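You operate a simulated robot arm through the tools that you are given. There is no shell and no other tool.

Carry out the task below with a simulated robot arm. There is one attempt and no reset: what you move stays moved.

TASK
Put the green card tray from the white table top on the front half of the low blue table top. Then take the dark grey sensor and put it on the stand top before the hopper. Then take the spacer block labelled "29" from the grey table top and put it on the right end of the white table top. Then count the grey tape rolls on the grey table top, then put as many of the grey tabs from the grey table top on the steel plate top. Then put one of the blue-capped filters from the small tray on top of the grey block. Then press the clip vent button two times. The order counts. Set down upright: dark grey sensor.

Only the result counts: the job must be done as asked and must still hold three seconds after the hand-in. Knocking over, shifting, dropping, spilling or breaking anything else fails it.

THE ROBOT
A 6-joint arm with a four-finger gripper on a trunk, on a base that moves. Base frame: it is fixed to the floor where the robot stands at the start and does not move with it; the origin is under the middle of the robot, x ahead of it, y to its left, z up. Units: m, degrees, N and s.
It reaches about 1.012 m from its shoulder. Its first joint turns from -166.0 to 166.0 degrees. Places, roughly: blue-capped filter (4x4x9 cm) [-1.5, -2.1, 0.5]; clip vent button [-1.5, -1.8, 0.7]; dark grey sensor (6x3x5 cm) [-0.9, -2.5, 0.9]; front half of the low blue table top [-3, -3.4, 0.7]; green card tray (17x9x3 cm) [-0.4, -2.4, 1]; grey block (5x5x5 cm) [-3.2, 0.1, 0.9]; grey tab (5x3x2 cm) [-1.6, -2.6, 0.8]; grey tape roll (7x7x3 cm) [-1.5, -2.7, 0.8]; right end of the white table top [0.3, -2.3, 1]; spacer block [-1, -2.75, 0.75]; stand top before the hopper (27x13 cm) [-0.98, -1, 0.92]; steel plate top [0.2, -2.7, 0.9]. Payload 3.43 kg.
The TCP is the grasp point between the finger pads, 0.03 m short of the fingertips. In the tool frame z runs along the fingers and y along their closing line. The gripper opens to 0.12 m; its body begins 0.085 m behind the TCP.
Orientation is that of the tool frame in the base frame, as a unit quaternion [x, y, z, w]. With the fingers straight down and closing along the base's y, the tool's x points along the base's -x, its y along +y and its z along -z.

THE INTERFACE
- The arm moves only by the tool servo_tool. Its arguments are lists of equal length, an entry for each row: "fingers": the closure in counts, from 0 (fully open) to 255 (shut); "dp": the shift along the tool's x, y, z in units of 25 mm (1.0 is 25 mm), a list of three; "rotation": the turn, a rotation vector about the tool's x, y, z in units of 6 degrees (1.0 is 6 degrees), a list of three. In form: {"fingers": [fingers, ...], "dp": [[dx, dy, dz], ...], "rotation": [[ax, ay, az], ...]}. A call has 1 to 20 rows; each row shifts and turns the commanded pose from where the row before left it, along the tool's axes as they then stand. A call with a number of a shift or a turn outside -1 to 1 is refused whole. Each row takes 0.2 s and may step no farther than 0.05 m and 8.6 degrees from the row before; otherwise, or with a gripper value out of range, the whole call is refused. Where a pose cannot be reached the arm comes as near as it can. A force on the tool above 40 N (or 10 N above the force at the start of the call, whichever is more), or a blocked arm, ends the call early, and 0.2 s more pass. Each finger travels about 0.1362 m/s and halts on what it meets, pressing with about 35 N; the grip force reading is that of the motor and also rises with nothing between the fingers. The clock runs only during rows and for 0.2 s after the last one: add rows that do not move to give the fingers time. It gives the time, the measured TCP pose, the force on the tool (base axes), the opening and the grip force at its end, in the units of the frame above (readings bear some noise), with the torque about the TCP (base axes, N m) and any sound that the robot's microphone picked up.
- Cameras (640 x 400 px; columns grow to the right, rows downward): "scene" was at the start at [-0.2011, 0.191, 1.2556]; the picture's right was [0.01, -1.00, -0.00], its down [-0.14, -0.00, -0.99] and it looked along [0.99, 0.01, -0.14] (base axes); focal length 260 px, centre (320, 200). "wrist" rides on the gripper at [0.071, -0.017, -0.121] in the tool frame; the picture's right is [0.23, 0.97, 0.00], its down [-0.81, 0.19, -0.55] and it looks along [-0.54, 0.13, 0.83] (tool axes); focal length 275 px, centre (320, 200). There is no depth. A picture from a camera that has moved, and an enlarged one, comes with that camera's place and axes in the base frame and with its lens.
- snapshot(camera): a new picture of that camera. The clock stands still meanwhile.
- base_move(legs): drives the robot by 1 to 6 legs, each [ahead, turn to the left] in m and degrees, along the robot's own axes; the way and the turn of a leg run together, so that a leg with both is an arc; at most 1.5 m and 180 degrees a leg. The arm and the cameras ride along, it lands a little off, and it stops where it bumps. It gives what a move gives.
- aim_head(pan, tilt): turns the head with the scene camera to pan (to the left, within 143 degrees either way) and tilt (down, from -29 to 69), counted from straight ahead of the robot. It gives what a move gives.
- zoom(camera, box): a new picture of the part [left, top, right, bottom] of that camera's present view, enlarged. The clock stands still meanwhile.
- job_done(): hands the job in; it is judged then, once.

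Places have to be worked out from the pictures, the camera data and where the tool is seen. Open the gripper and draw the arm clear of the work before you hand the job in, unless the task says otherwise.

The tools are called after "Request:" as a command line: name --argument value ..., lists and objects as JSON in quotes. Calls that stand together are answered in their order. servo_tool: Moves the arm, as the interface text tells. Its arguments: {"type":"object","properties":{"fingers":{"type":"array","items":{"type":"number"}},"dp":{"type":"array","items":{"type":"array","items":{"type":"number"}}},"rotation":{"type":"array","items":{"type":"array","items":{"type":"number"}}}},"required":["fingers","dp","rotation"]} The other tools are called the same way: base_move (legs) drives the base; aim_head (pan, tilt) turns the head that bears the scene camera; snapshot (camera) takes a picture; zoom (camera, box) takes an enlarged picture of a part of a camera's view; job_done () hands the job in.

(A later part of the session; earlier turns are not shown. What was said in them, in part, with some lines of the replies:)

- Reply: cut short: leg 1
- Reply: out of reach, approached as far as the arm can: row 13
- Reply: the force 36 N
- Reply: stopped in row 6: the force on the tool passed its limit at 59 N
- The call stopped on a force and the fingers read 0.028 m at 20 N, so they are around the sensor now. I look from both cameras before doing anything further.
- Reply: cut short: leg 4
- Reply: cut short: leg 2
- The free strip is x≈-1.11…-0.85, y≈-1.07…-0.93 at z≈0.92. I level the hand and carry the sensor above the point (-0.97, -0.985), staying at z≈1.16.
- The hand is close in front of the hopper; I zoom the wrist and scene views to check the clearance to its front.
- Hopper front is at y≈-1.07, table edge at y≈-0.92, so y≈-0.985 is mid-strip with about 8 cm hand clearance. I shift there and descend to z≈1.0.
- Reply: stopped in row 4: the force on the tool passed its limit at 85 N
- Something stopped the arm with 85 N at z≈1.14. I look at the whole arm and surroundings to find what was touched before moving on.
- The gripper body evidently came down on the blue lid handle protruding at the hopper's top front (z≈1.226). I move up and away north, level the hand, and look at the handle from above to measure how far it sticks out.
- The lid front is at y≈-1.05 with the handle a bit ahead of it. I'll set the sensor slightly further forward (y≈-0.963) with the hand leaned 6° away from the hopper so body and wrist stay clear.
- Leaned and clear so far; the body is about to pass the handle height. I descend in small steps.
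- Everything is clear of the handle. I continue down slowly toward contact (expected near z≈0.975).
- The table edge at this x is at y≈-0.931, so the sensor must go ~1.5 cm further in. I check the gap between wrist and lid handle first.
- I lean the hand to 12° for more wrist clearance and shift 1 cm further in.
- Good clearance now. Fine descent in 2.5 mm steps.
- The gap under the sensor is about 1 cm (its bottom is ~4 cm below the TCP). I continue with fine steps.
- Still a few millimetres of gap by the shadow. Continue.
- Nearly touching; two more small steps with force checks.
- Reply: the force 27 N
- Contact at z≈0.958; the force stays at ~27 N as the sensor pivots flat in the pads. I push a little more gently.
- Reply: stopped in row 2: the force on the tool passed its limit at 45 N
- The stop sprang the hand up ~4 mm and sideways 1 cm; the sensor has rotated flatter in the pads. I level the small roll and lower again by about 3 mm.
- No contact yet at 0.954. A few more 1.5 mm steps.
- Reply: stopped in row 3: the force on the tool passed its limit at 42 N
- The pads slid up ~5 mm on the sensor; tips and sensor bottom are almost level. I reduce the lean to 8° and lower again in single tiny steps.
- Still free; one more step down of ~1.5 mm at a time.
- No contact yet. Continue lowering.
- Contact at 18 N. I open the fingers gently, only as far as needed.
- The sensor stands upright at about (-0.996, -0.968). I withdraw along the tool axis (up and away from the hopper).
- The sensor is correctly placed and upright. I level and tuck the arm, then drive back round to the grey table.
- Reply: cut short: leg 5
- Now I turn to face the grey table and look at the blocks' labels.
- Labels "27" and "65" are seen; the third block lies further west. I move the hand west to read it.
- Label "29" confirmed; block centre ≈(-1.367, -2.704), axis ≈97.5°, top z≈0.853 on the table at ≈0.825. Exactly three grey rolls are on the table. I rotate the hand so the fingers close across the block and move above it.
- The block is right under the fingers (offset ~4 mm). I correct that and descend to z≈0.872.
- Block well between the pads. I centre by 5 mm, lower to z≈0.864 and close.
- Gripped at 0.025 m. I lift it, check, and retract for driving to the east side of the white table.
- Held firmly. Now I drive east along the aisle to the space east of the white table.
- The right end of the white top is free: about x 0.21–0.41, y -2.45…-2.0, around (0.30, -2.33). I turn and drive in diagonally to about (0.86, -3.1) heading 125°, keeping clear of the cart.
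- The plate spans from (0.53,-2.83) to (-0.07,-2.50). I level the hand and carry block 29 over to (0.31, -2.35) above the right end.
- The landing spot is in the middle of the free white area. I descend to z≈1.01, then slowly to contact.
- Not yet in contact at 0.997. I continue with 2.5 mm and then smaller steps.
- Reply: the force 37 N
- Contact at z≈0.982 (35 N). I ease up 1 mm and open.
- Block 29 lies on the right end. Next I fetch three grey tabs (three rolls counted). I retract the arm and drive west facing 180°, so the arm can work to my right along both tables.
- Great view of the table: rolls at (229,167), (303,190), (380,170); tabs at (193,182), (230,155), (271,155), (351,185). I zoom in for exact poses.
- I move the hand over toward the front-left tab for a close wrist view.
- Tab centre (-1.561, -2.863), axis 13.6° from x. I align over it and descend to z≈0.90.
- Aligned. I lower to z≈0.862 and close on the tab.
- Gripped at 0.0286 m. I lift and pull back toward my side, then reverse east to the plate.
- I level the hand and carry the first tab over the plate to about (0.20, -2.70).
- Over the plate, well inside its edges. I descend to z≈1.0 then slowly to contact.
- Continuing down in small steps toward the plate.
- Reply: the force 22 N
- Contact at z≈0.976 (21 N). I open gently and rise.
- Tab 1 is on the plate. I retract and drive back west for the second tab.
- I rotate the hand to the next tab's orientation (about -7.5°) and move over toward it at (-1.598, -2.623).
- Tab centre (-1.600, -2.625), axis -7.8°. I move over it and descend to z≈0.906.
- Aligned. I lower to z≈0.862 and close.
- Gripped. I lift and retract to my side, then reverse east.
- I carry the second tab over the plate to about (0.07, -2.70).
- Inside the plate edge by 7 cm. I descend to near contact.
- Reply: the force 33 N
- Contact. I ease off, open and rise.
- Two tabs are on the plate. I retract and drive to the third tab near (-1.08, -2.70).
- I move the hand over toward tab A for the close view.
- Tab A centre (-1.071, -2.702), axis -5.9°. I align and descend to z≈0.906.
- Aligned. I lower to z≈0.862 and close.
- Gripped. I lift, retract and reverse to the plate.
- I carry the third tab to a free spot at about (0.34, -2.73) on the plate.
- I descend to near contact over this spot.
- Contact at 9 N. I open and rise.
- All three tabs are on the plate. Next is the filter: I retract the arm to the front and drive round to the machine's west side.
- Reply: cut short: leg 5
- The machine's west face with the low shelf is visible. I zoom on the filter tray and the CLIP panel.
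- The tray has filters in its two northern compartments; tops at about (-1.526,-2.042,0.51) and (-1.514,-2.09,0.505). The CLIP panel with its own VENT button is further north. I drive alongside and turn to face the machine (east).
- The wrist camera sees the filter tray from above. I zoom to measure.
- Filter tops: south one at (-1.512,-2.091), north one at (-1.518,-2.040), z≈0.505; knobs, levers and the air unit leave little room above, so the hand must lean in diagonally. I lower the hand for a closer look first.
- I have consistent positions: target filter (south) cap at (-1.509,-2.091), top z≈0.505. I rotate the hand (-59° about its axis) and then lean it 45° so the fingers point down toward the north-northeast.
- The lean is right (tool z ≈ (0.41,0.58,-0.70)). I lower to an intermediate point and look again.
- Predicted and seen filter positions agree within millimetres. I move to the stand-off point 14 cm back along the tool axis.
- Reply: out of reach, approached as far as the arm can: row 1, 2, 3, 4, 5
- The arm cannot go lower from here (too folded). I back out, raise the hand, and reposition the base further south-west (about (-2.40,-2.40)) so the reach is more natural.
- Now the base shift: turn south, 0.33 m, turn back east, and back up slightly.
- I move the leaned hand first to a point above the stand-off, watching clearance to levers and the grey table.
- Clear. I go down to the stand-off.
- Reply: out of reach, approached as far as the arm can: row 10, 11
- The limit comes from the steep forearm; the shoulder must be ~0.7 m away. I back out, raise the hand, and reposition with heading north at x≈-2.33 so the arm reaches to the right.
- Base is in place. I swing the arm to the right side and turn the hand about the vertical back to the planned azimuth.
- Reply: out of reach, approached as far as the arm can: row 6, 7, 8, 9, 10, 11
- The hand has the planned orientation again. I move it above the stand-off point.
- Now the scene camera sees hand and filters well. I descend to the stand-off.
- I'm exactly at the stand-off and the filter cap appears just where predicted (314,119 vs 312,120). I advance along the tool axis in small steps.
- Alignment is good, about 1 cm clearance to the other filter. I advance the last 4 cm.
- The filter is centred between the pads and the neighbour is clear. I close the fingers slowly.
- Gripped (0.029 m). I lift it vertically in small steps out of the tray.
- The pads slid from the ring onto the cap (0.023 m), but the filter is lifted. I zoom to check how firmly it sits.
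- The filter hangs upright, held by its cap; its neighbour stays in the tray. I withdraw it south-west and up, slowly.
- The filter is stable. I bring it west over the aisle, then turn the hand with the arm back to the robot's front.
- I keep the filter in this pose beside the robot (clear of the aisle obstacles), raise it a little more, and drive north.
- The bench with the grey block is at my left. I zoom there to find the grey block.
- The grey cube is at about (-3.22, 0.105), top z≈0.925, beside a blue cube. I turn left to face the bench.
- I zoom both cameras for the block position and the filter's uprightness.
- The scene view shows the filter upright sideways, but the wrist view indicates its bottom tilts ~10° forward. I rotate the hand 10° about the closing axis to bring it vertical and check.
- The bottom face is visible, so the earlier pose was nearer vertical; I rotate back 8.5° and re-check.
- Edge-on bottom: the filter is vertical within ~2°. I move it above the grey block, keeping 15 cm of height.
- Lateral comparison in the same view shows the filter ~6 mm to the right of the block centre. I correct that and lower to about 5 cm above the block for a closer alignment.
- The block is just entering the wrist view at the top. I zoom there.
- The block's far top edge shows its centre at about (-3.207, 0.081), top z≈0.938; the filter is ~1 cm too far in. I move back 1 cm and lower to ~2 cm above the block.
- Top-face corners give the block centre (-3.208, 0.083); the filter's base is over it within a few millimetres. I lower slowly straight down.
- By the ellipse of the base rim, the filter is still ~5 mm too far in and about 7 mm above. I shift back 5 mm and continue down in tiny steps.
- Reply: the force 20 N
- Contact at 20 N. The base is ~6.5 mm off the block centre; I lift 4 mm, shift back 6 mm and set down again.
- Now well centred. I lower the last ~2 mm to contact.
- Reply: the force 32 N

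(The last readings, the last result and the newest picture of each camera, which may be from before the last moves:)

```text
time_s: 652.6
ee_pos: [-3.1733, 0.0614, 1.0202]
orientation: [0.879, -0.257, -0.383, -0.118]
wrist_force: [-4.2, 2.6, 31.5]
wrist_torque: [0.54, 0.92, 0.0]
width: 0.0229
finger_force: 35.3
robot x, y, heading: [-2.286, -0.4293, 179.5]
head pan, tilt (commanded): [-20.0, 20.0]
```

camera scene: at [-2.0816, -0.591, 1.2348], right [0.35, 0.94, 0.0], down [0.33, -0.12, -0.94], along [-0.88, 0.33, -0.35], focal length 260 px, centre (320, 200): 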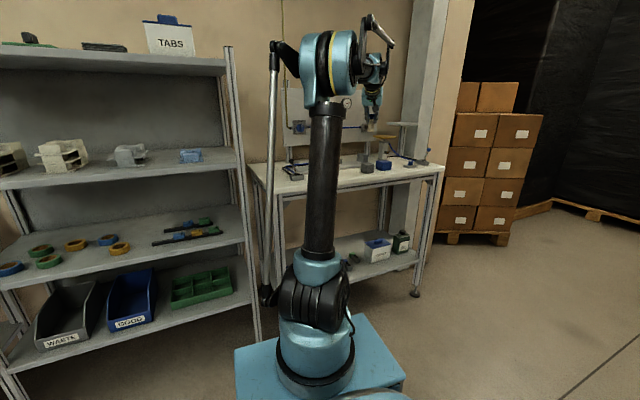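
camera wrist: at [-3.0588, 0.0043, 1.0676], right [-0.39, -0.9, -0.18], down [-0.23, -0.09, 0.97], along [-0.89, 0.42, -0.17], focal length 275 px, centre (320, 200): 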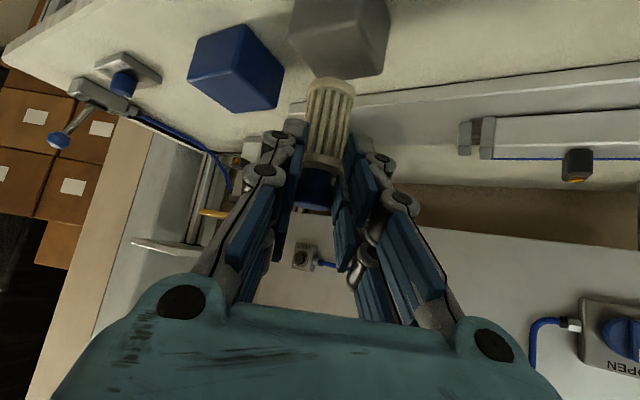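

Contact at 31 N. I ease off half a millimetre and open the fingers very gently.

Request:
servo_tool --fingers '[225, 214, 208, 204, 200, 196, 192, 188, 182, 174, 164, 154, 148, 148]' --dp '[[-0.025, 0, -0.023], [0, 0, 0], [0, 0, 0], [0, 0, 0], [0, 0, 0], [0, 0, 0], [0, 0, 0], [0, 0, 0], [0, 0, 0], [0, 0, 0], [0, 0, 0], [0, 0, 0], [0, 0, 0], [0, 0, 0]]' --rotation '[[0, 0, 0], [0, 0, 0], [0, 0, 0], [0, 0, 0], [0, 0, 0], [0, 0, 0], [0, 0, 0], [0, 0, 0], [0, 0, 0], [0, 0, 0], [0, 0, 0], [0, 0, 0], [0, 0, 0], [0, 0, 0]]'

Request:
zoom --camera "wrist" --box '[200, 0, 440, 240]'

Request:
zoom --camera "scene" --box '[360, 135, 400, 175]'

```text
time_s: 655.6
ee_pos: [-3.1743, 0.0605, 1.0184]
orientation: [0.88, -0.257, -0.382, -0.117]
wrist_force: [0.2, -0.4, 0.8]
wrist_torque: [0.0, 0.0, 0.0]
width: 0.0505
finger_force: 0.1
robot x, y, heading: [-2.2867, -0.4342, 179.9]
head pan, tilt (commanded): [-20.0, 20.0]
```

```text
1.67 times, centred on (320, 120) of wrist
camera zoom: at [-3.0491, 0.0004, 1.0491], right [-0.39, -0.9, -0.18], down [-0.23, -0.09, 0.97], along [-0.89, 0.42, -0.17], focal length 459 px, centre (320, 333)
```

zoom: 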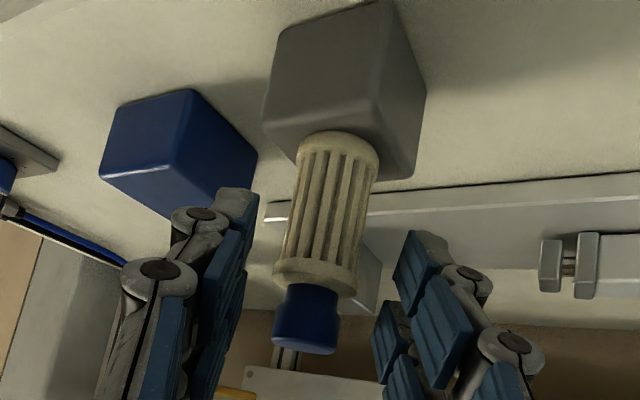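

```text
10.00 times, centred on (380, 155) of scene
camera zoom: at [-2.0816, -0.591, 1.2348], right [0.35, 0.94, 0.0], down [0.33, -0.12, -0.94], along [-0.88, 0.33, -0.35], focal length 2605 px, centre (-280, 650)
```

zoom: 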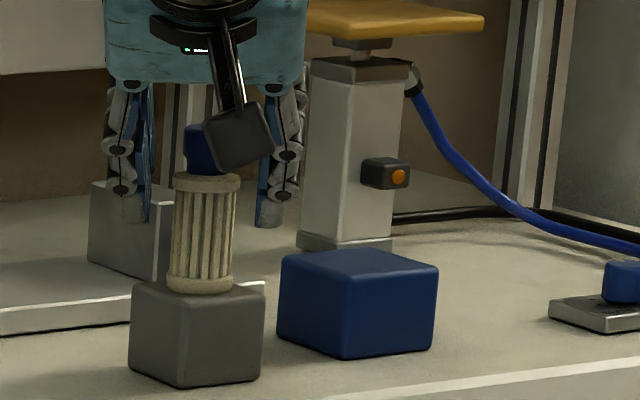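

The filter stands upright on the grey block. I withdraw along the tool axis.

Request:
servo_tool --fingers '[140, 135, 130, 130, 130, 130, 130, 130, 130, 130, 130, 130, 130]' --dp '[[0, 0, 0], [0, 0, -0.3], [0, 0, -0.5], [0, 0, -0.7], [0, 0, -0.9], [0, 0, -1], [0, 0, -1], [0, 0, -1], [0, 0, -1], [0, 0, -1], [0, 0, -1], [0, 0, -1], [0, 0, 0]]' --rotation '[[0, 0, 0], [0, 0, 0], [0, 0, 0], [0, 0, 0], [0, 0, 0], [0, 0, 0], [0, 0, 0], [0, 0, 0], [0, 0, 0], [0, 0, 0], [0, 0, 0], [0, 0, 0], [0, 0, 0]]'

Request:
zoom --camera "scene" --box '[350, 125, 420, 185]'

Request:
snapshot --camera "wrist"

```text
time_s: 658.4
ee_pos: [-3.0298, -0.0331, 1.1798]
orientation: [0.88, -0.257, -0.382, -0.117]
wrist_force: [-0.1, -0.6, 0.1]
wrist_torque: [0.02, 0.02, 0.0]
width: 0.0587
finger_force: 0.0
robot x, y, heading: [-2.2885, -0.432, 179.6]
head pan, tilt (commanded): [-20.0, 20.0]
```

```text
6.67 times, centred on (385, 155) of scene
camera zoom: at [-2.0815, -0.591, 1.2347], right [0.35, 0.94, 0.0], down [0.33, -0.12, -0.94], along [-0.88, 0.33, -0.35], focal length 1737 px, centre (-113, 500)
```

zoom: 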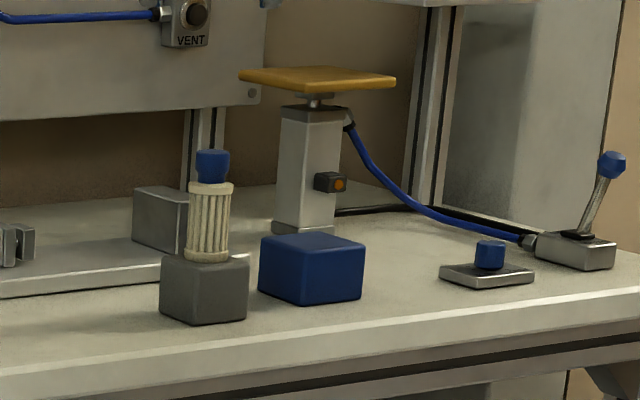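

```text
taken
camera wrist: at [-2.9055, -0.0942, 1.21], right [-0.39, -0.9, -0.18], down [-0.23, -0.09, 0.97], along [-0.89, 0.42, -0.17], focal length 275 px, centre (320, 200)
```

wrist: 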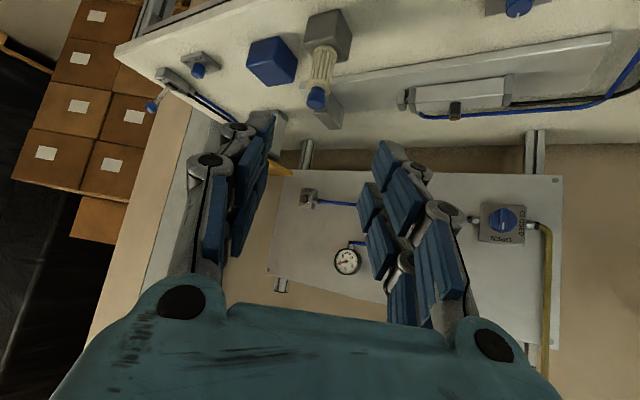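

The filter stands well on the block. Last step: the CLIP vent button (≈(-1.451,-1.797,0.72)). I tuck the arm as in the carry pose, turn to heading north and reverse down the aisle.

Request:
servo_tool --fingers '[130, 130, 130, 130, 130, 130, 130, 130, 130, 130, 130, 130]' --dp '[[0.414, -0.4, -0.98], [0.414, -0.4, -0.98], [0.414, -0.4, -0.98], [0.414, -0.4, -0.98], [0.414, -0.4, -0.98], [0.414, -0.4, -0.98], [0.414, -0.4, -0.98], [0.414, -0.4, -0.98], [0.414, -0.4, -0.98], [0.414, -0.4, -0.98], [0.414, -0.4, -0.98], [0, 0, 0]]' --rotation '[[0, 0, 0], [0, 0, 0], [0, 0, 0], [0, 0, 0], [0, 0, 0], [0, 0, 0], [0, 0, 0], [0, 0, 0], [0, 0, 0], [0, 0, 0], [0, 0, 0], [0, 0, 0]]'

Request:
base_move --legs '[[0, -90], [-1.5, 0], [-0.14, 0]]'

Request:
aim_head --pan -65 --tilt 30

Request:
snapshot --camera "scene"

Request:
snapshot --camera "wrist"

```text
time_s: 661.0
ee_pos: [-2.7408, -0.0913, 1.2818]
orientation: [0.88, -0.256, -0.382, -0.117]
wrist_force: [-0.6, 0.5, -0.2]
wrist_torque: [0.02, -0.02, 0.05]
width: 0.0588
finger_force: 0.1
robot x, y, heading: [-2.2847, -0.4309, 179.7]
head pan, tilt (commanded): [-20.0, 20.0]
```

```text
time_s: 673.8
ee_pos: [-1.9577, -1.6179, 1.2813]
orientation: [-0.437, 0.806, 0.186, 0.355]
wrist_force: [0.4, -0.3, -0.3]
wrist_torque: [-0.02, -0.02, 0.03]
width: 0.0589
finger_force: 0.1
robot x, y, heading: [-2.3079, -2.0689, 89.3]
head pan, tilt (commanded): [-20.0, 20.0]
```

```text
time_s: 674.9
ee_pos: [-1.9589, -1.6308, 1.2883]
orientation: [-0.435, 0.804, 0.19, 0.358]
wrist_force: [-0.3, -0.1, 0.0]
wrist_torque: [-0.01, -0.03, -0.02]
width: 0.0587
finger_force: 0.0
robot x, y, heading: [-2.3034, -2.0683, 89.3]
head pan, tilt (commanded): [-65.0, 30.0]
```

```text
taken
camera scene: at [-2.4155, -2.3219, 1.2193], right [0.41, -0.91, 0.01], down [-0.46, -0.22, -0.86], along [0.79, 0.35, -0.5], focal length 260 px, centre (320, 200)
```

scene: 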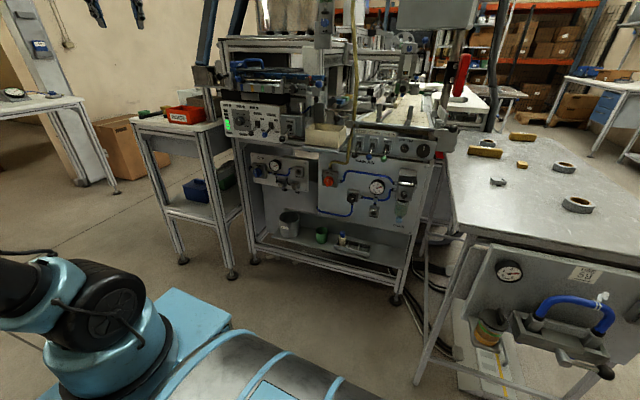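

```text
taken
camera wrist: at [-2.0196, -1.7557, 1.3164], right [-0.9, 0.41, -0.18], down [-0.09, 0.22, 0.97], along [0.43, 0.89, -0.16], focal length 275 px, centre (320, 200)
```

wrist: 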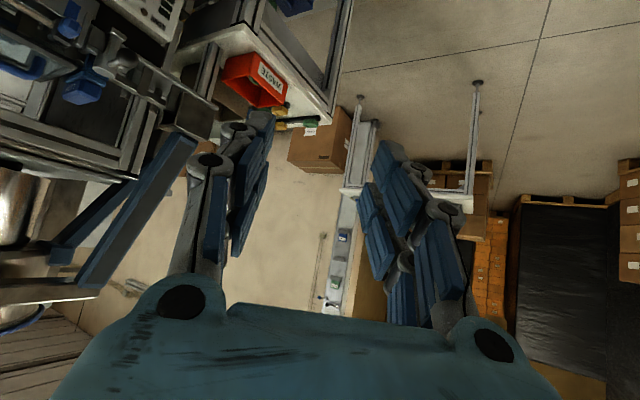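

I zoom on the CLIP panel from here to locate and inspect its VENT button.

Request:
zoom --camera "scene" --box '[230, 140, 330, 220]'

Request:
zoom --camera "scene" --box '[270, 150, 320, 195]'

```text
5.00 times, centred on (280, 180) of scene
camera zoom: at [-2.4155, -2.3219, 1.2193], right [0.41, -0.91, 0.01], down [-0.46, -0.22, -0.86], along [0.79, 0.35, -0.5], focal length 1303 px, centre (520, 300)
```

zoom: 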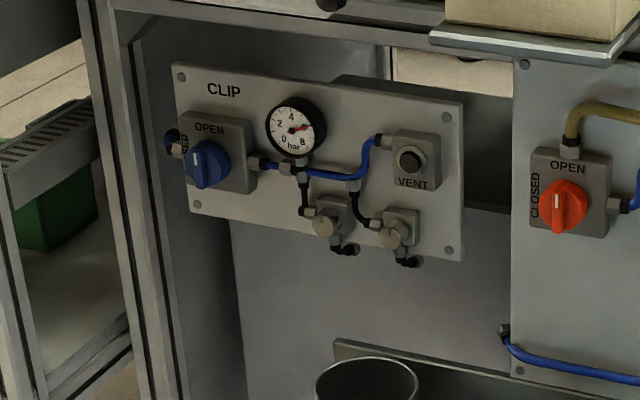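

```text
8.89 times, centred on (295, 172) of scene
camera zoom: at [-2.4155, -2.3219, 1.2193], right [0.41, -0.91, 0.01], down [-0.46, -0.22, -0.86], along [0.79, 0.35, -0.5], focal length 2316 px, centre (542, 444)
```

zoom: 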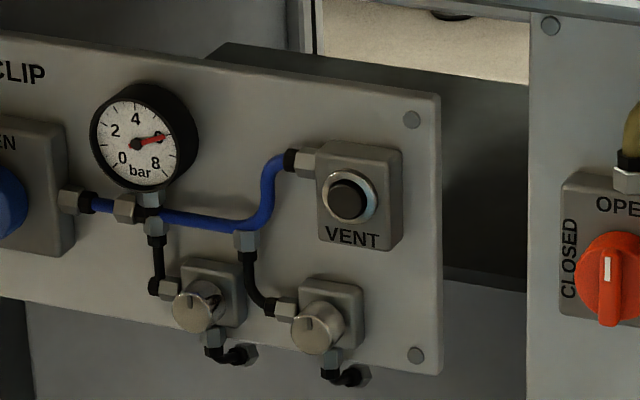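

A lever end at (-1.64,-1.83,0.94) sits above the approach, so the hand must come in low and flat; the shoulder has to be further west. I shift the base to x≈-2.46.

Request:
base_move --legs '[[0, 20], [0.47, 0], [0, -19.5], [-0.44, 0]]'

Request:
aim_head --pan -65 --tilt 28

Request:
snapshot --camera "scene"

```text
time_s: 682.4
ee_pos: [-2.12, -1.6256, 1.2883]
orientation: [-0.44, 0.801, 0.193, 0.357]
wrist_force: [0.0, -1.0, 0.3]
wrist_torque: [-0.02, -0.01, 0.01]
width: 0.0589
finger_force: 0.1
robot x, y, heading: [-2.453, -2.0687, 90.0]
head pan, tilt (commanded): [-65.0, 30.0]
```

```text
time_s: 683.0
ee_pos: [-2.1193, -1.6389, 1.2938]
orientation: [-0.437, 0.8, 0.197, 0.361]
wrist_force: [-0.2, 0.0, -0.6]
wrist_torque: [0.04, 0.0, 0.01]
width: 0.0588
finger_force: 0.0
robot x, y, heading: [-2.4548, -2.0671, 90.1]
head pan, tilt (commanded): [-65.0, 28.0]
```

```text
taken
camera scene: at [-2.5647, -2.3216, 1.2225], right [0.42, -0.91, 0.01], down [-0.43, -0.21, -0.88], along [0.8, 0.37, -0.47], focal length 260 px, centre (320, 200)
```

scene: 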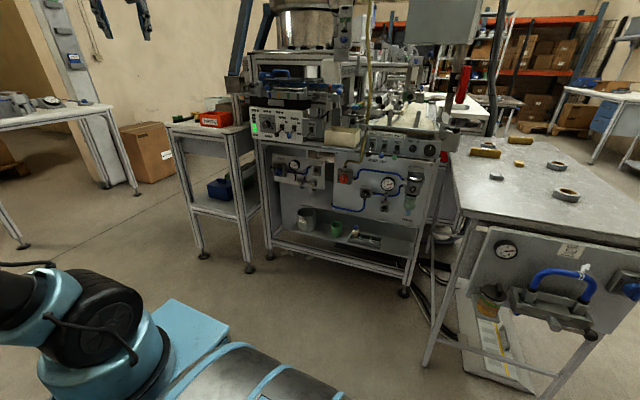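

I zoom on the button again from this new position to triangulate it.

Request:
zoom --camera "scene" --box '[262, 130, 342, 200]'

Request:
zoom --camera "scene" --box '[295, 155, 335, 190]'

```text
5.71 times, centred on (302, 165) of scene
camera zoom: at [-2.5647, -2.3216, 1.2225], right [0.42, -0.91, 0.01], down [-0.43, -0.21, -0.88], along [0.8, 0.37, -0.47], focal length 1489 px, centre (423, 400)
```

zoom: 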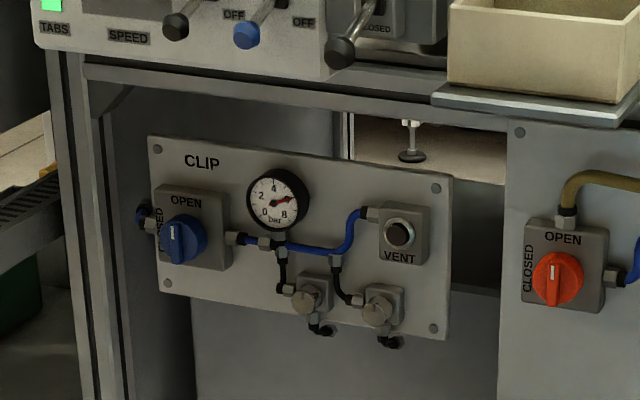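

```text
11.43 times, centred on (315, 172) of scene
camera zoom: at [-2.5647, -2.3216, 1.2225], right [0.42, -0.91, 0.01], down [-0.43, -0.21, -0.88], along [0.8, 0.37, -0.47], focal length 2977 px, centre (377, 514)
```

zoom: 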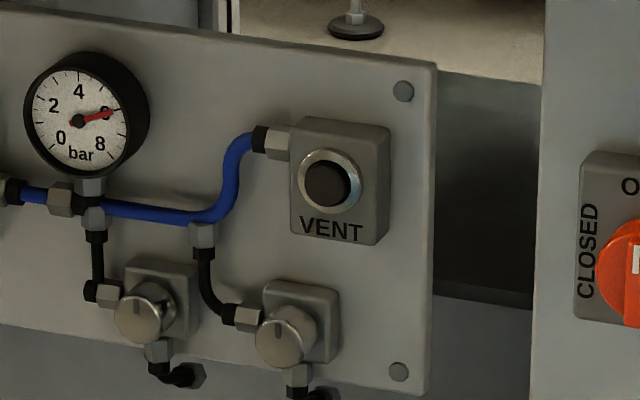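

The button is a 2 cm black cap protruding ~5 mm, at about (-1.474,-1.793,0.738). I close the fingers, turn the hand toward the machine and flatten it to ~28° below horizontal.

Request:
servo_tool --fingers '[140, 170, 200, 230, 255, 255, 255, 255, 255, 255, 255, 255]' --dp '[[0, 0, 0], [0, 0, 0], [0, 0, 0], [0, 0, 0], [0, 0, 0], [0, 0, 0], [0, 0, 0], [0, 0, 0], [0, 0, 0], [0, 0, 0], [0, 0, 0], [0, 0, 0]]' --rotation '[[0.716, 0, 0.632], [0.716, 0, 0.632], [0.716, 0, 0.632], [0.716, 0, 0.632], [0.716, 0, 0.632], [0.716, 0, 0.632], [0.716, 0, 0.632], [0.716, 0, 0.632], [0.716, 0, 0.632], [0.716, 0, 0.632], [0, 0, 0], [0, 0, 0]]'

Request:
snapshot --camera "wrist"

```text
time_s: 685.6
ee_pos: [-2.1207, -1.6393, 1.2931]
orientation: [0.0, 0.911, -0.001, 0.412]
wrist_force: [-0.3, -0.5, -0.7]
wrist_torque: [-0.01, -0.04, -0.01]
width: 0.0003
finger_force: 33.8
robot x, y, heading: [-2.4535, -2.0708, 90.0]
head pan, tilt (commanded): [-65.0, 28.0]
```

```text
taken
camera wrist: at [-2.2579, -1.6575, 1.3203], right [-0.15, 0.97, -0.17], down [0.12, 0.19, 0.97], along [0.98, 0.13, -0.15], focal length 275 px, centre (320, 200)
```

wrist: 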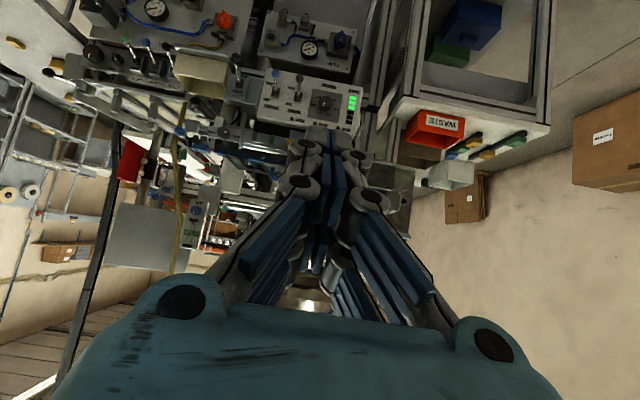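

Azimuth is right. The CLIP panel appears at the top of the wrist view; I zoom there for another ray to the button.

Request:
zoom --camera "wrist" --box '[240, 0, 370, 80]'

```text
4.92 times, centred on (305, 40) of wrist
camera zoom: at [-2.2579, -1.6575, 1.3203], right [-0.15, 0.97, -0.17], down [0.12, 0.19, 0.97], along [0.98, 0.13, -0.15], focal length 1355 px, centre (394, 988)
```

zoom: 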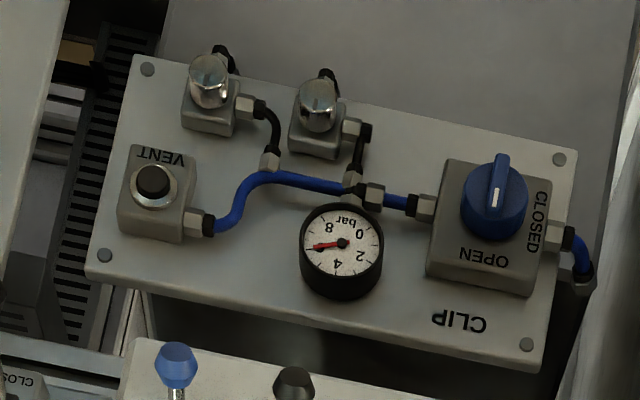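

Refined button position: (-1.469, -1.790, 0.733). I move the closed hand to a point west of and above it, then flatten the lean.

Request:
servo_tool --fingers '[255, 255, 255, 255, 255, 255, 255, 255, 255, 255, 255, 255, 255, 255, 255, 255, 255, 255, 255, 255]' --dp '[[0.018, -0.335, 0.965], [0.018, -0.335, 0.965], [0.018, -0.335, 0.965], [0.018, -0.335, 0.965], [0.018, -0.335, 0.965], [0.018, -0.335, 0.965], [0.018, -0.335, 0.965], [0.018, -0.335, 0.965], [0.018, -0.335, 0.965], [0.018, -0.335, 0.965], [0.018, -0.335, 0.965], [0.018, -0.335, 0.965], [0.018, -0.335, 0.965], [0.018, -0.335, 0.965], [0.018, -0.335, 0.965], [0.018, -0.335, 0.965], [0.018, -0.335, 0.965], [0.018, -0.335, 0.965], [0, 0, 0], [0, 0, 0]]' --rotation '[[0, 0, 0], [0, 0, 0], [0, 0, 0], [0, 0, 0], [0, 0, 0], [0, 0, 0], [0, 0, 0], [0, 0, 0], [0, 0, 0], [0, 0, 0], [0, 0, 0], [0, 0, 0], [0, 0, 0], [0, 0, 0], [0, 0, 0], [0, 0, 0], [0, 0, 0], [0, 0, 0], [0, 0, 0], [0, 0, 0]]'

Request:
servo_tool --fingers '[255, 255, 255, 255]' --dp '[[0, 0, 0], [0, 0, 0], [0, 0, 0], [0, 0, 0]]' --rotation '[[0, -0.74, 0], [0, -0.74, 0], [0, -0.74, 0], [0, 0, 0]]'

Request:
snapshot --camera "wrist"

Request:
snapshot --camera "scene"

```text
time_s: 689.8
ee_pos: [-1.7993, -1.7916, 0.9985]
orientation: [-0.001, 0.912, 0.0, 0.411]
wrist_force: [0.4, 0.8, -0.9]
wrist_torque: [0.0, 0.0, 0.01]
width: 0.0
finger_force: 33.3
robot x, y, heading: [-2.4571, -2.0657, 90.0]
head pan, tilt (commanded): [-65.0, 28.0]
```

```text
time_s: 690.8
ee_pos: [-1.7995, -1.7917, 0.9999]
orientation: [0.0, 0.857, -0.001, 0.515]
wrist_force: [0.9, -0.6, 0.2]
wrist_torque: [0.0, 0.02, 0.02]
width: 0.0
finger_force: 33.7
robot x, y, heading: [-2.4551, -2.0695, 89.8]
head pan, tilt (commanded): [-65.0, 28.0]
```

```text
taken
camera wrist: at [-1.9387, -1.8087, 0.9944], right [-0.11, 0.97, -0.2], down [-0.11, 0.19, 0.98], along [0.99, 0.13, 0.08], focal length 275 px, centre (320, 200)
```

wrist: 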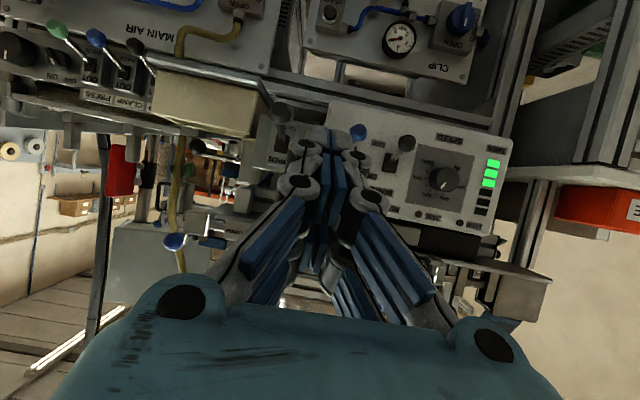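

```text
taken
camera scene: at [-2.5647, -2.3216, 1.2225], right [0.42, -0.91, 0.01], down [-0.43, -0.21, -0.88], along [0.8, 0.37, -0.47], focal length 260 px, centre (320, 200)
```

scene: 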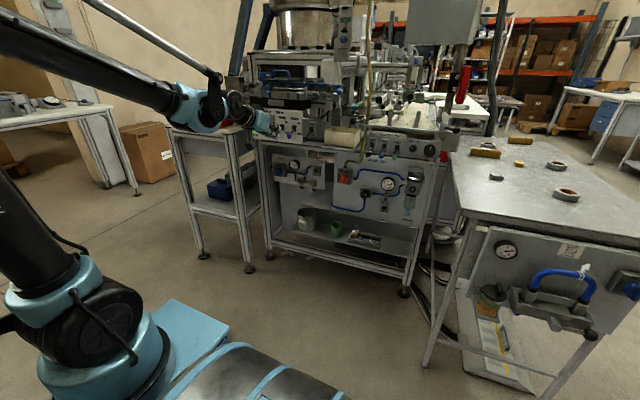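

I advance diagonally down to a point ~9 cm in front of the button.

Request:
servo_tool --fingers '[255, 255, 255, 255, 255, 255, 255, 255, 255, 255, 255, 255, 255, 255]' --dp '[[0.4646, 0, 0.9415], [0.4646, 0, 0.9415], [0.4646, 0, 0.9415], [0.4646, 0, 0.9415], [0.4646, 0, 0.9415], [0.4646, 0, 0.9415], [0.4646, 0, 0.9415], [0.4646, 0, 0.9415], [0.4646, 0, 0.9415], [0.4646, 0, 0.9415], [0.4646, 0, 0.9415], [0.4646, 0, 0.9415], [0.4646, 0, 0.9415], [0, 0, 0]]' --rotation '[[0, 0, 0], [0, 0, 0], [0, 0, 0], [0, 0, 0], [0, 0, 0], [0, 0, 0], [0, 0, 0], [0, 0, 0], [0, 0, 0], [0, 0, 0], [0, 0, 0], [0, 0, 0], [0, 0, 0], [0, 0, 0]]'

Request:
snapshot --camera "wrist"

Request:
zoom --camera "scene" --box '[230, 90, 370, 210]'

```text
time_s: 693.8
ee_pos: [-1.5993, -1.792, 0.7206]
orientation: [-0.001, 0.858, 0.0, 0.513]
wrist_force: [0.4, -0.4, -0.3]
wrist_torque: [0.02, -0.01, 0.04]
width: 0.0
finger_force: 33.3
robot x, y, heading: [-2.4547, -2.0677, 90.2]
head pan, tilt (commanded): [-65.0, 28.0]
```

```text
taken
camera wrist: at [-1.7406, -1.8095, 0.7167], right [-0.11, 0.97, -0.2], down [-0.1, 0.19, 0.98], along [0.99, 0.13, 0.08], focal length 275 px, centre (320, 200)
```

wrist: 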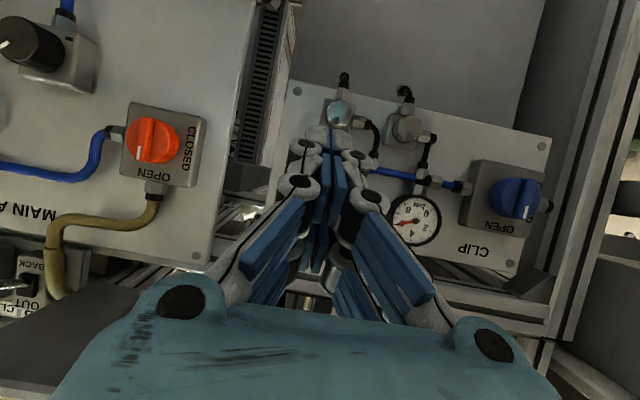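

```text
3.33 times, centred on (300, 150) of scene
camera zoom: at [-2.5646, -2.3216, 1.2225], right [0.42, -0.91, 0.01], down [-0.43, -0.21, -0.88], along [0.8, 0.37, -0.47], focal length 868 px, centre (387, 367)
```

zoom: 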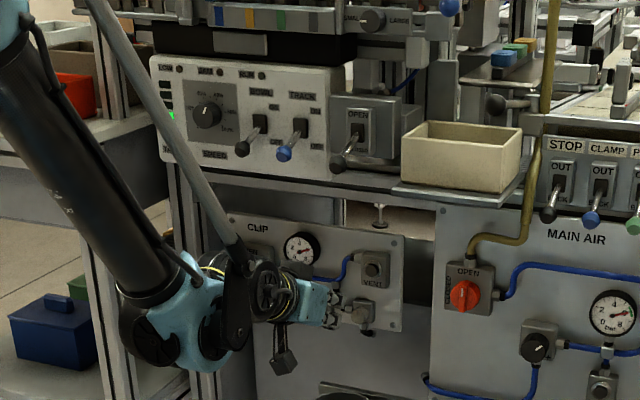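

I zoom in on the fingertips and the VENT button.

Request:
zoom --camera "scene" --box '[285, 155, 335, 190]'

Request:
zoom --camera "wrist" --box '[240, 80, 420, 240]'

```text
11.43 times, centred on (310, 172) of scene
camera zoom: at [-2.5646, -2.3216, 1.2225], right [0.42, -0.91, 0.01], down [-0.43, -0.21, -0.88], along [0.8, 0.37, -0.47], focal length 2977 px, centre (434, 514)
```

zoom: 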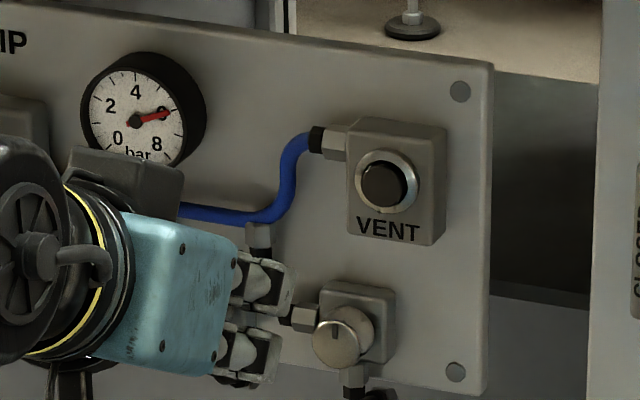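

```text
2.50 times, centred on (330, 160) of wrist
camera zoom: at [-1.7406, -1.8095, 0.7167], right [-0.11, 0.97, -0.2], down [-0.1, 0.19, 0.98], along [0.99, 0.13, 0.08], focal length 688 px, centre (295, 300)
```

zoom: 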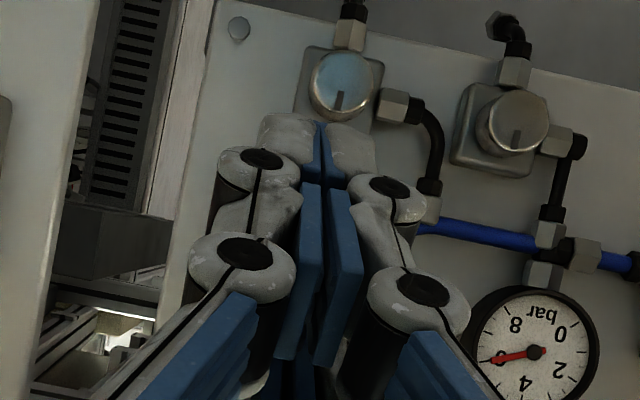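

The upper fingertips are ~6 mm below the button's height and ~9 cm away. I raise 6 mm and advance 6.5 cm horizontally.

Request:
servo_tool --fingers '[255, 255, 255, 255, 255, 255, 255]' --dp '[[-0.212, 0, -0.1125], [-0.244, 0, 0.459], [-0.244, 0, 0.459], [-0.244, 0, 0.459], [-0.244, 0, 0.459], [-0.244, 0, 0.459], [0, 0, 0]]' --rotation '[[0, 0, 0], [0, 0, 0], [0, 0, 0], [0, 0, 0], [0, 0, 0], [0, 0, 0], [0, 0, 0]]'

Request:
zoom --camera "scene" --box '[285, 150, 345, 195]'

Request:
zoom --camera "wrist" --box '[240, 80, 420, 240]'

```text
time_s: 695.4
ee_pos: [-1.5365, -1.7914, 0.7291]
orientation: [0.0, 0.858, -0.001, 0.513]
wrist_force: [-1.1, -0.3, -0.4]
wrist_torque: [0.0, 0.02, -0.02]
width: 0.0
finger_force: 33.5
robot x, y, heading: [-2.4588, -2.067, 89.9]
head pan, tilt (commanded): [-65.0, 28.0]
```

```text
8.89 times, centred on (315, 172) of scene
camera zoom: at [-2.5646, -2.3216, 1.2225], right [0.42, -0.91, 0.01], down [-0.43, -0.21, -0.88], along [0.8, 0.37, -0.47], focal length 2316 px, centre (364, 444)
```

zoom: 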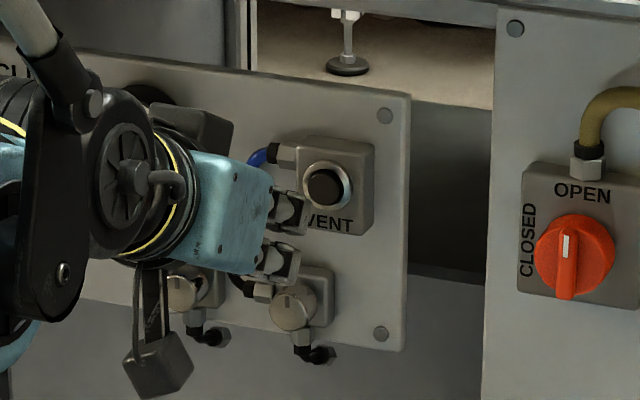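

```text
2.50 times, centred on (330, 160) of wrist
camera zoom: at [-1.6756, -1.8097, 0.7233], right [-0.11, 0.97, -0.2], down [-0.1, 0.19, 0.98], along [0.99, 0.13, 0.08], focal length 688 px, centre (295, 300)
```

zoom: 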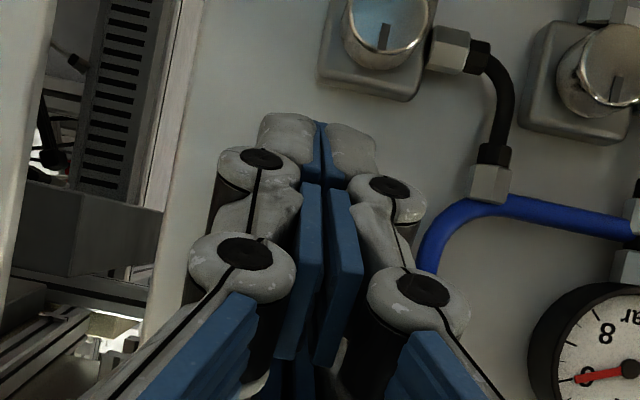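

By the relative view the upper fingertip will meet the button after ~3 cm more. I advance 2 cm, then in fine steps while watching the force.

Request:
servo_tool --fingers '[255, 255, 255, 255, 255]' --dp '[[-0.094, 0, 0.177], [-0.094, 0, 0.177], [-0.094, 0, 0.177], [-0.094, 0, 0.177], [0, 0, 0]]' --rotation '[[0, 0, 0], [0, 0, 0], [0, 0, 0], [0, 0, 0], [0, 0, 0]]'

Request:
zoom --camera "scene" --box '[295, 150, 335, 190]'

```text
time_s: 696.6
ee_pos: [-1.5164, -1.7916, 0.7292]
orientation: [0.0, 0.858, -0.001, 0.513]
wrist_force: [-0.2, -0.4, -0.3]
wrist_torque: [-0.01, 0.01, 0.02]
width: 0.0
finger_force: 33.4
robot x, y, heading: [-2.4583, -2.0646, 89.8]
head pan, tilt (commanded): [-65.0, 28.0]
```

```text
10.00 times, centred on (315, 170) of scene
camera zoom: at [-2.5646, -2.3216, 1.2225], right [0.42, -0.91, 0.01], down [-0.43, -0.21, -0.88], along [0.8, 0.37, -0.47], focal length 2605 px, centre (370, 500)
```

zoom: 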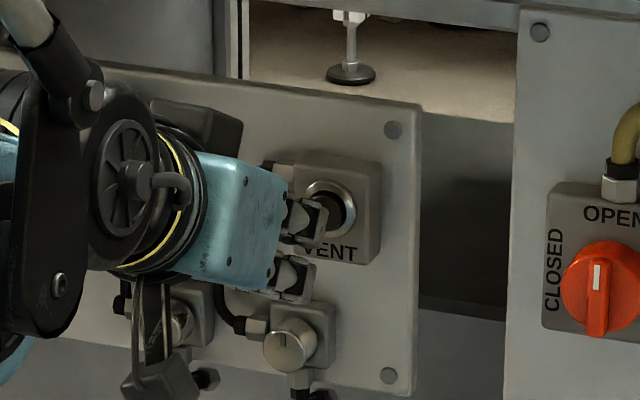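

Slight correction (2 mm up, 3 mm south), then fine approach steps.

Request:
servo_tool --fingers '[255, 255, 255, 255]' --dp '[[-0.071, -0.12, -0.0375], [-0.047, 0, 0.088], [-0.047, 0, 0.088], [0, 0, 0]]' --rotation '[[0, 0, 0], [0, 0, 0], [0, 0, 0], [0, 0, 0]]'

Request:
servo_tool --fingers '[255, 255, 255]' --dp '[[-0.047, 0, 0.088], [-0.024, 0, 0.044], [0, 0, 0]]' --rotation '[[0, 0, 0], [0, 0, 0], [0, 0, 0]]'

Request:
zoom --camera "scene" --box '[295, 150, 335, 190]'

```text
time_s: 697.6
ee_pos: [-1.5122, -1.7934, 0.7316]
orientation: [-0.002, 0.858, 0.0, 0.514]
wrist_force: [0.8, 0.5, -0.8]
wrist_torque: [-0.04, 0.02, 0.01]
width: 0.0
finger_force: 33.6
robot x, y, heading: [-2.4586, -2.0662, 89.7]
head pan, tilt (commanded): [-65.0, 28.0]
```

```text
time_s: 698.4
ee_pos: [-1.5081, -1.7934, 0.7302]
orientation: [-0.001, 0.858, 0.0, 0.514]
wrist_force: [0.2, 0.3, -0.8]
wrist_torque: [0.06, -0.01, -0.01]
width: 0.0
finger_force: 33.7
robot x, y, heading: [-2.4566, -2.0705, 89.9]
head pan, tilt (commanded): [-65.0, 28.0]
```

```text
10.00 times, centred on (315, 170) of scene
camera zoom: at [-2.5646, -2.3216, 1.2225], right [0.42, -0.91, 0.01], down [-0.43, -0.21, -0.88], along [0.8, 0.37, -0.47], focal length 2605 px, centre (370, 500)
```

zoom: 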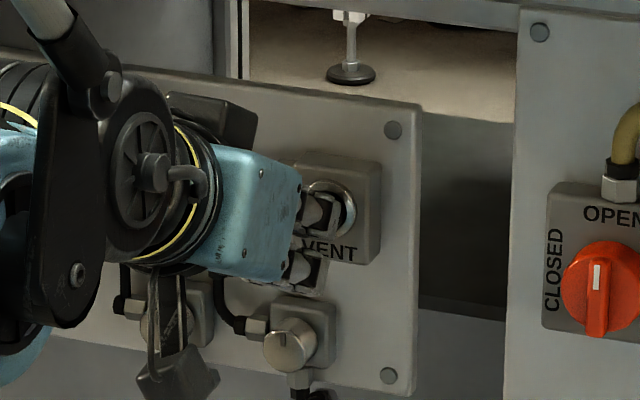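

No contact yet. I continue with 2 mm steps, watching force and sound.

Request:
servo_tool --fingers '[255, 255, 255]' --dp '[[-0.038, 0, 0.071], [-0.038, 0, 0.071], [0, 0, 0]]' --rotation '[[0, 0, 0], [0, 0, 0], [0, 0, 0]]'

Request:
servo_tool --fingers '[255, 255, 255]' --dp '[[-0.038, 0, 0.071], [-0.038, 0, 0.071], [0, 0, 0]]' --rotation '[[0, 0, 0], [0, 0, 0], [0, 0, 0]]'

```text
time_s: 699.2
ee_pos: [-1.5043, -1.7953, 0.7311]
orientation: [0.0, 0.858, -0.001, 0.513]
wrist_force: [0.1, 0.0, -1.0]
wrist_torque: [0.0, -0.04, 0.02]
width: 0.0001
finger_force: 33.0
robot x, y, heading: [-2.4565, -2.0657, 90.1]
head pan, tilt (commanded): [-65.0, 28.0]
```

```text
time_s: 700.0
ee_pos: [-1.4991, -1.7948, 0.7299]
orientation: [0.0, 0.858, -0.001, 0.514]
wrist_force: [-5.3, 1.7, 1.2]
wrist_torque: [0.01, -0.07, 0.07]
width: 0.0061
finger_force: 33.1
robot x, y, heading: [-2.4566, -2.0652, 89.9]
head pan, tilt (commanded): [-65.0, 28.0]
heard: click
```

A click was heard: the first press registered (5 N). I retreat 1.5 cm to release the button.

Request:
servo_tool --fingers '[255, 255, 255, 255, 255]' --dp '[[0.094, 0, -0.177], [0.094, 0, -0.177], [0.094, 0, -0.177], [0, 0, 0], [0, 0, 0]]' --rotation '[[0, 0, 0], [0, 0, 0], [0, 0, 0], [0, 0, 0], [0, 0, 0]]'

Request:
zoom --camera "scene" --box '[295, 150, 335, 190]'

```text
time_s: 701.2
ee_pos: [-1.5147, -1.7947, 0.7301]
orientation: [-0.001, 0.858, 0.0, 0.514]
wrist_force: [0.0, -0.2, 1.2]
wrist_torque: [0.02, -0.01, -0.03]
width: 0.0
finger_force: 33.6
robot x, y, heading: [-2.4567, -2.071, 89.9]
head pan, tilt (commanded): [-65.0, 28.0]
```

```text
10.00 times, centred on (315, 170) of scene
camera zoom: at [-2.5646, -2.3216, 1.2225], right [0.42, -0.91, 0.01], down [-0.43, -0.21, -0.88], along [0.8, 0.37, -0.47], focal length 2605 px, centre (370, 500)
```

zoom: 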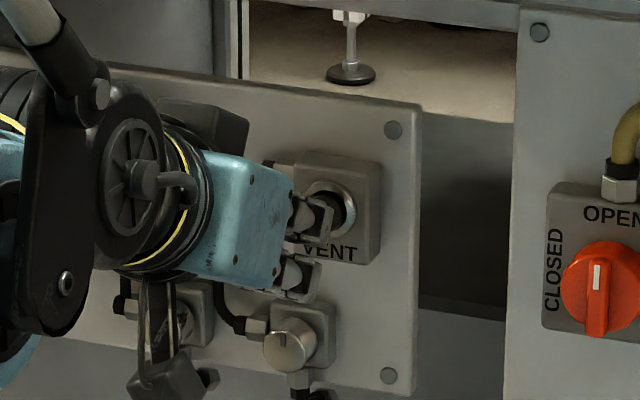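

Released. Now the second press with the same motion.

Request:
servo_tool --fingers '[255, 255, 255, 255, 255, 255]' --dp '[[-0.075, 0, 0.141], [-0.075, 0, 0.141], [-0.038, 0, 0.071], [-0.038, 0, 0.071], [-0.038, 0, 0.071], [0, 0, 0]]' --rotation '[[0, 0, 0], [0, 0, 0], [0, 0, 0], [0, 0, 0], [0, 0, 0], [0, 0, 0]]'

```text
time_s: 702.6
ee_pos: [-1.4997, -1.7934, 0.73]
orientation: [-0.001, 0.858, -0.001, 0.513]
wrist_force: [-3.4, 0.8, 0.2]
wrist_torque: [-0.01, -0.06, 0.1]
width: 0.006
finger_force: 33.2
robot x, y, heading: [-2.4594, -2.0664, 90.0]
head pan, tilt (commanded): [-65.0, 28.0]
heard: click
```

Second click heard. I retreat straight back and then up along the same path.

Request:
servo_tool --fingers '[255, 255, 255, 255, 255, 255, 255, 255]' --dp '[[0.188, 0, -0.353], [0.281, 0, -0.53], [0.281, 0, -0.53], [0.281, 0, -0.53], [0.281, 0, -0.53], [0.281, 0, -0.53], [0.281, 0, -0.53], [0, 0, 0]]' --rotation '[[0, 0, 0], [0, 0, 0], [0, 0, 0], [0, 0, 0], [0, 0, 0], [0, 0, 0], [0, 0, 0], [0, 0, 0]]'

Request:
servo_tool --fingers '[255, 255, 255, 255, 255, 255, 255, 255, 255, 255, 255, 255, 255, 255]' --dp '[[-0.4646, 0, -0.9415], [-0.4646, 0, -0.9415], [-0.4646, 0, -0.9415], [-0.4646, 0, -0.9415], [-0.4646, 0, -0.9415], [-0.4646, 0, -0.9415], [-0.4646, 0, -0.9415], [-0.4646, 0, -0.9415], [-0.4646, 0, -0.9415], [-0.4646, 0, -0.9415], [-0.4646, 0, -0.9415], [-0.4646, 0, -0.9415], [-0.4646, 0, -0.9415], [0, 0, 0]]' --rotation '[[0, 0, 0], [0, 0, 0], [0, 0, 0], [0, 0, 0], [0, 0, 0], [0, 0, 0], [0, 0, 0], [0, 0, 0], [0, 0, 0], [0, 0, 0], [0, 0, 0], [0, 0, 0], [0, 0, 0], [0, 0, 0]]'

Request:
servo_tool --fingers '[200, 140, 80, 0, 0, 0, 0]' --dp '[[0, 0, -1], [0, 0, -1], [0, 0, -1], [0, 0, -1], [0, 0, 0], [0, 0, 0], [0, 0, 0]]' --rotation '[[0, 0, 0], [0, 0, 0], [0, 0, 0], [0, 0, 0], [0, 0, 0], [0, 0, 0], [0, 0, 0]]'

Request:
snapshot --camera "scene"

Request:
zoom --camera "scene" --box '[240, 110, 400, 260]'

```text
time_s: 704.4
ee_pos: [-1.6018, -1.7949, 0.7301]
orientation: [0.0, 0.858, -0.001, 0.514]
wrist_force: [1.1, 0.4, 0.2]
wrist_torque: [0.01, 0.01, 0.01]
width: 0.0
finger_force: 33.3
robot x, y, heading: [-2.4594, -2.0671, 90.0]
head pan, tilt (commanded): [-65.0, 28.0]
```

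```text
time_s: 707.4
ee_pos: [-1.7973, -1.796, 1.0087]
orientation: [-0.001, 0.857, 0.0, 0.515]
wrist_force: [0.4, -0.4, 0.1]
wrist_torque: [0.01, -0.02, 0.01]
width: 0.0
finger_force: 33.3
robot x, y, heading: [-2.4557, -2.0683, 89.8]
head pan, tilt (commanded): [-65.0, 28.0]
```

```text
time_s: 709.0
ee_pos: [-1.8863, -1.7955, 1.0564]
orientation: [-0.001, 0.858, 0.0, 0.514]
wrist_force: [0.5, 0.1, 0.0]
wrist_torque: [-0.02, 0.0, 0.03]
width: 0.1201
finger_force: 0.0
robot x, y, heading: [-2.4597, -2.0675, 89.9]
head pan, tilt (commanded): [-65.0, 28.0]
```

```text
taken
camera scene: at [-2.5647, -2.3216, 1.2225], right [0.42, -0.91, 0.01], down [-0.43, -0.21, -0.88], along [0.8, 0.37, -0.47], focal length 260 px, centre (320, 200)
```

scene: 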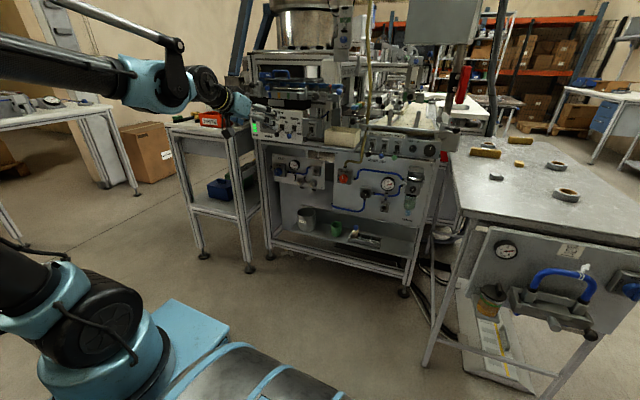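

```text
2.67 times, centred on (320, 185) of scene
camera zoom: at [-2.5647, -2.3216, 1.2225], right [0.42, -0.91, 0.01], down [-0.43, -0.21, -0.88], along [0.8, 0.37, -0.47], focal length 695 px, centre (320, 240)
```

zoom: 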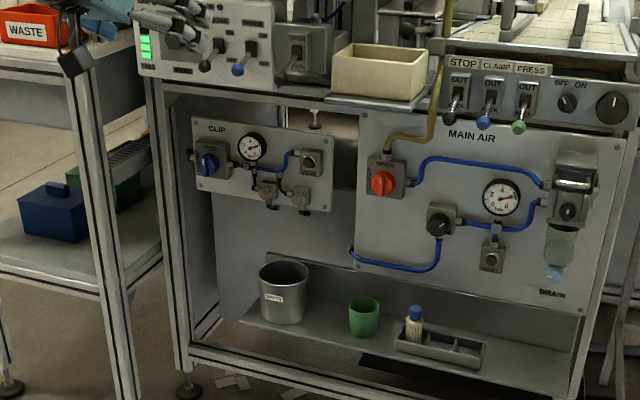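

Both presses are done and the gripper is open. I draw the arm further back and check the filter on the block and the tray with the head camera.

Request:
servo_tool --fingers '[0, 0, 0, 0, 0, 0, 0, 0]' --dp '[[-0.3, 0, -0.8], [-0.3, 0, -0.8], [-0.3, 0, -0.8], [-0.3, 0, -0.8], [-0.3, 0, -0.8], [-0.3, 0, -0.8], [-0.3, 0, -0.8], [0, 0, 0]]' --rotation '[[0, 0, 0], [0, 0, 0], [0, 0, 0], [0, 0, 0], [0, 0, 0], [0, 0, 0], [0, 0, 0], [0, 0, 0]]'

Request:
aim_head --pan 25 --tilt 10

Request:
snapshot --camera "scene"

Request:
aim_head --pan 140 --tilt 25

Request:
snapshot --camera "scene"

```text
time_s: 710.8
ee_pos: [-1.9845, -1.7931, 1.1683]
orientation: [-0.001, 0.857, -0.001, 0.515]
wrist_force: [0.5, -0.1, -0.2]
wrist_torque: [0.0, 0.01, -0.01]
width: 0.12
finger_force: 0.0
robot x, y, heading: [-2.4605, -2.0653, 89.7]
head pan, tilt (commanded): [-65.0, 28.0]
```

```text
time_s: 712.5
ee_pos: [-1.9844, -1.7929, 1.1677]
orientation: [-0.001, 0.857, -0.001, 0.515]
wrist_force: [-0.2, 0.1, 0.7]
wrist_torque: [0.0, -0.01, -0.03]
width: 0.12
finger_force: 0.0
robot x, y, heading: [-2.4577, -2.0656, 89.9]
head pan, tilt (commanded): [25.0, 10.0]
```

```text
taken
camera scene: at [-2.6866, -2.2754, 1.251], right [0.91, 0.42, -0.01], down [0.07, -0.17, -0.98], along [-0.41, 0.89, -0.19], focal length 260 px, centre (320, 200)
```

scene: 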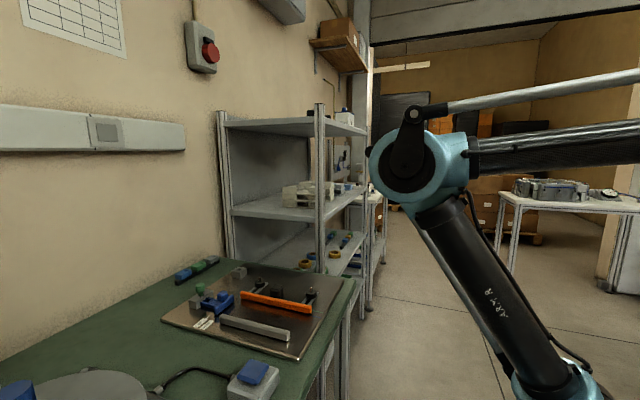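

```text
time_s: 714.4
ee_pos: [-1.9854, -1.7926, 1.1679]
orientation: [-0.001, 0.858, -0.001, 0.514]
wrist_force: [-0.6, -0.2, 0.3]
wrist_torque: [-0.01, -0.02, 0.05]
width: 0.1197
finger_force: 0.0
robot x, y, heading: [-2.4536, -2.0663, 90.0]
head pan, tilt (commanded): [140.0, 25.0]
```

```text
taken
camera scene: at [-2.7068, -2.4305, 1.2287], right [-0.77, 0.64, -0.01], down [0.27, 0.31, -0.91], along [-0.58, -0.7, -0.41], focal length 260 px, centre (320, 200)
```

scene: 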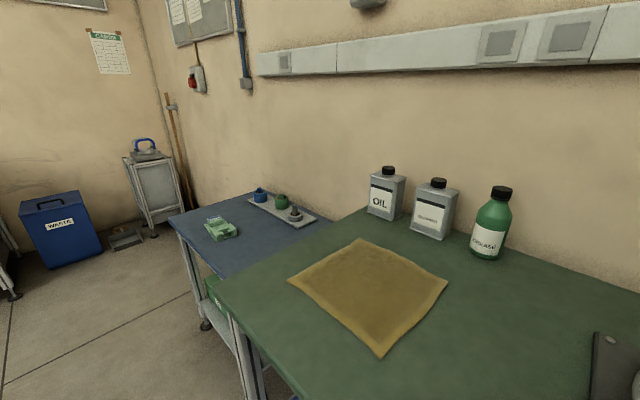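

The tray sits on the front half of the blue table. The filter and the sensor were standing stable when I last saw them, both button clicks were heard, and the gripper is open with the arm clear, so I hand the job in.

Request:
job_done

```text
The job is handed in.
```

I carried out all six steps in the order you gave and handed the job in. The judge has not reported a result.

1. **Green card tray:** it is on the front half of the low blue table. I saw it there again just before handing in.
2. **Dark grey sensor:** it stands upright on the stand top before the hopper. It sits near the front of that strip, a little under 1 cm from the table edge by my estimate.
3. **Spacer block "29":** I read its label before picking it up. It is on the right end of the white table top.
4. **Grey tabs:** I counted three grey tape rolls on the grey table, so three grey tabs are on the steel plate.
5. **Blue-capped filter:** one filter stands upright on the grey 5 cm cube. The other is still in its tray.
6. **Clip vent button:** I pressed it twice, releasing in between, and heard a click each time.

- **Hopper contact:** while lowering the sensor, the gripper touched something at the top front of the hopper, most likely the blue lid handle, at 85 N before the arm stopped. In later views the hopper and handle looked unmoved.
- **Not rechecked:** I did not look at the filter and the sensor again right before handing in. Both were standing steady when I last saw them.

The gripper is open and the arm is clear of the work.
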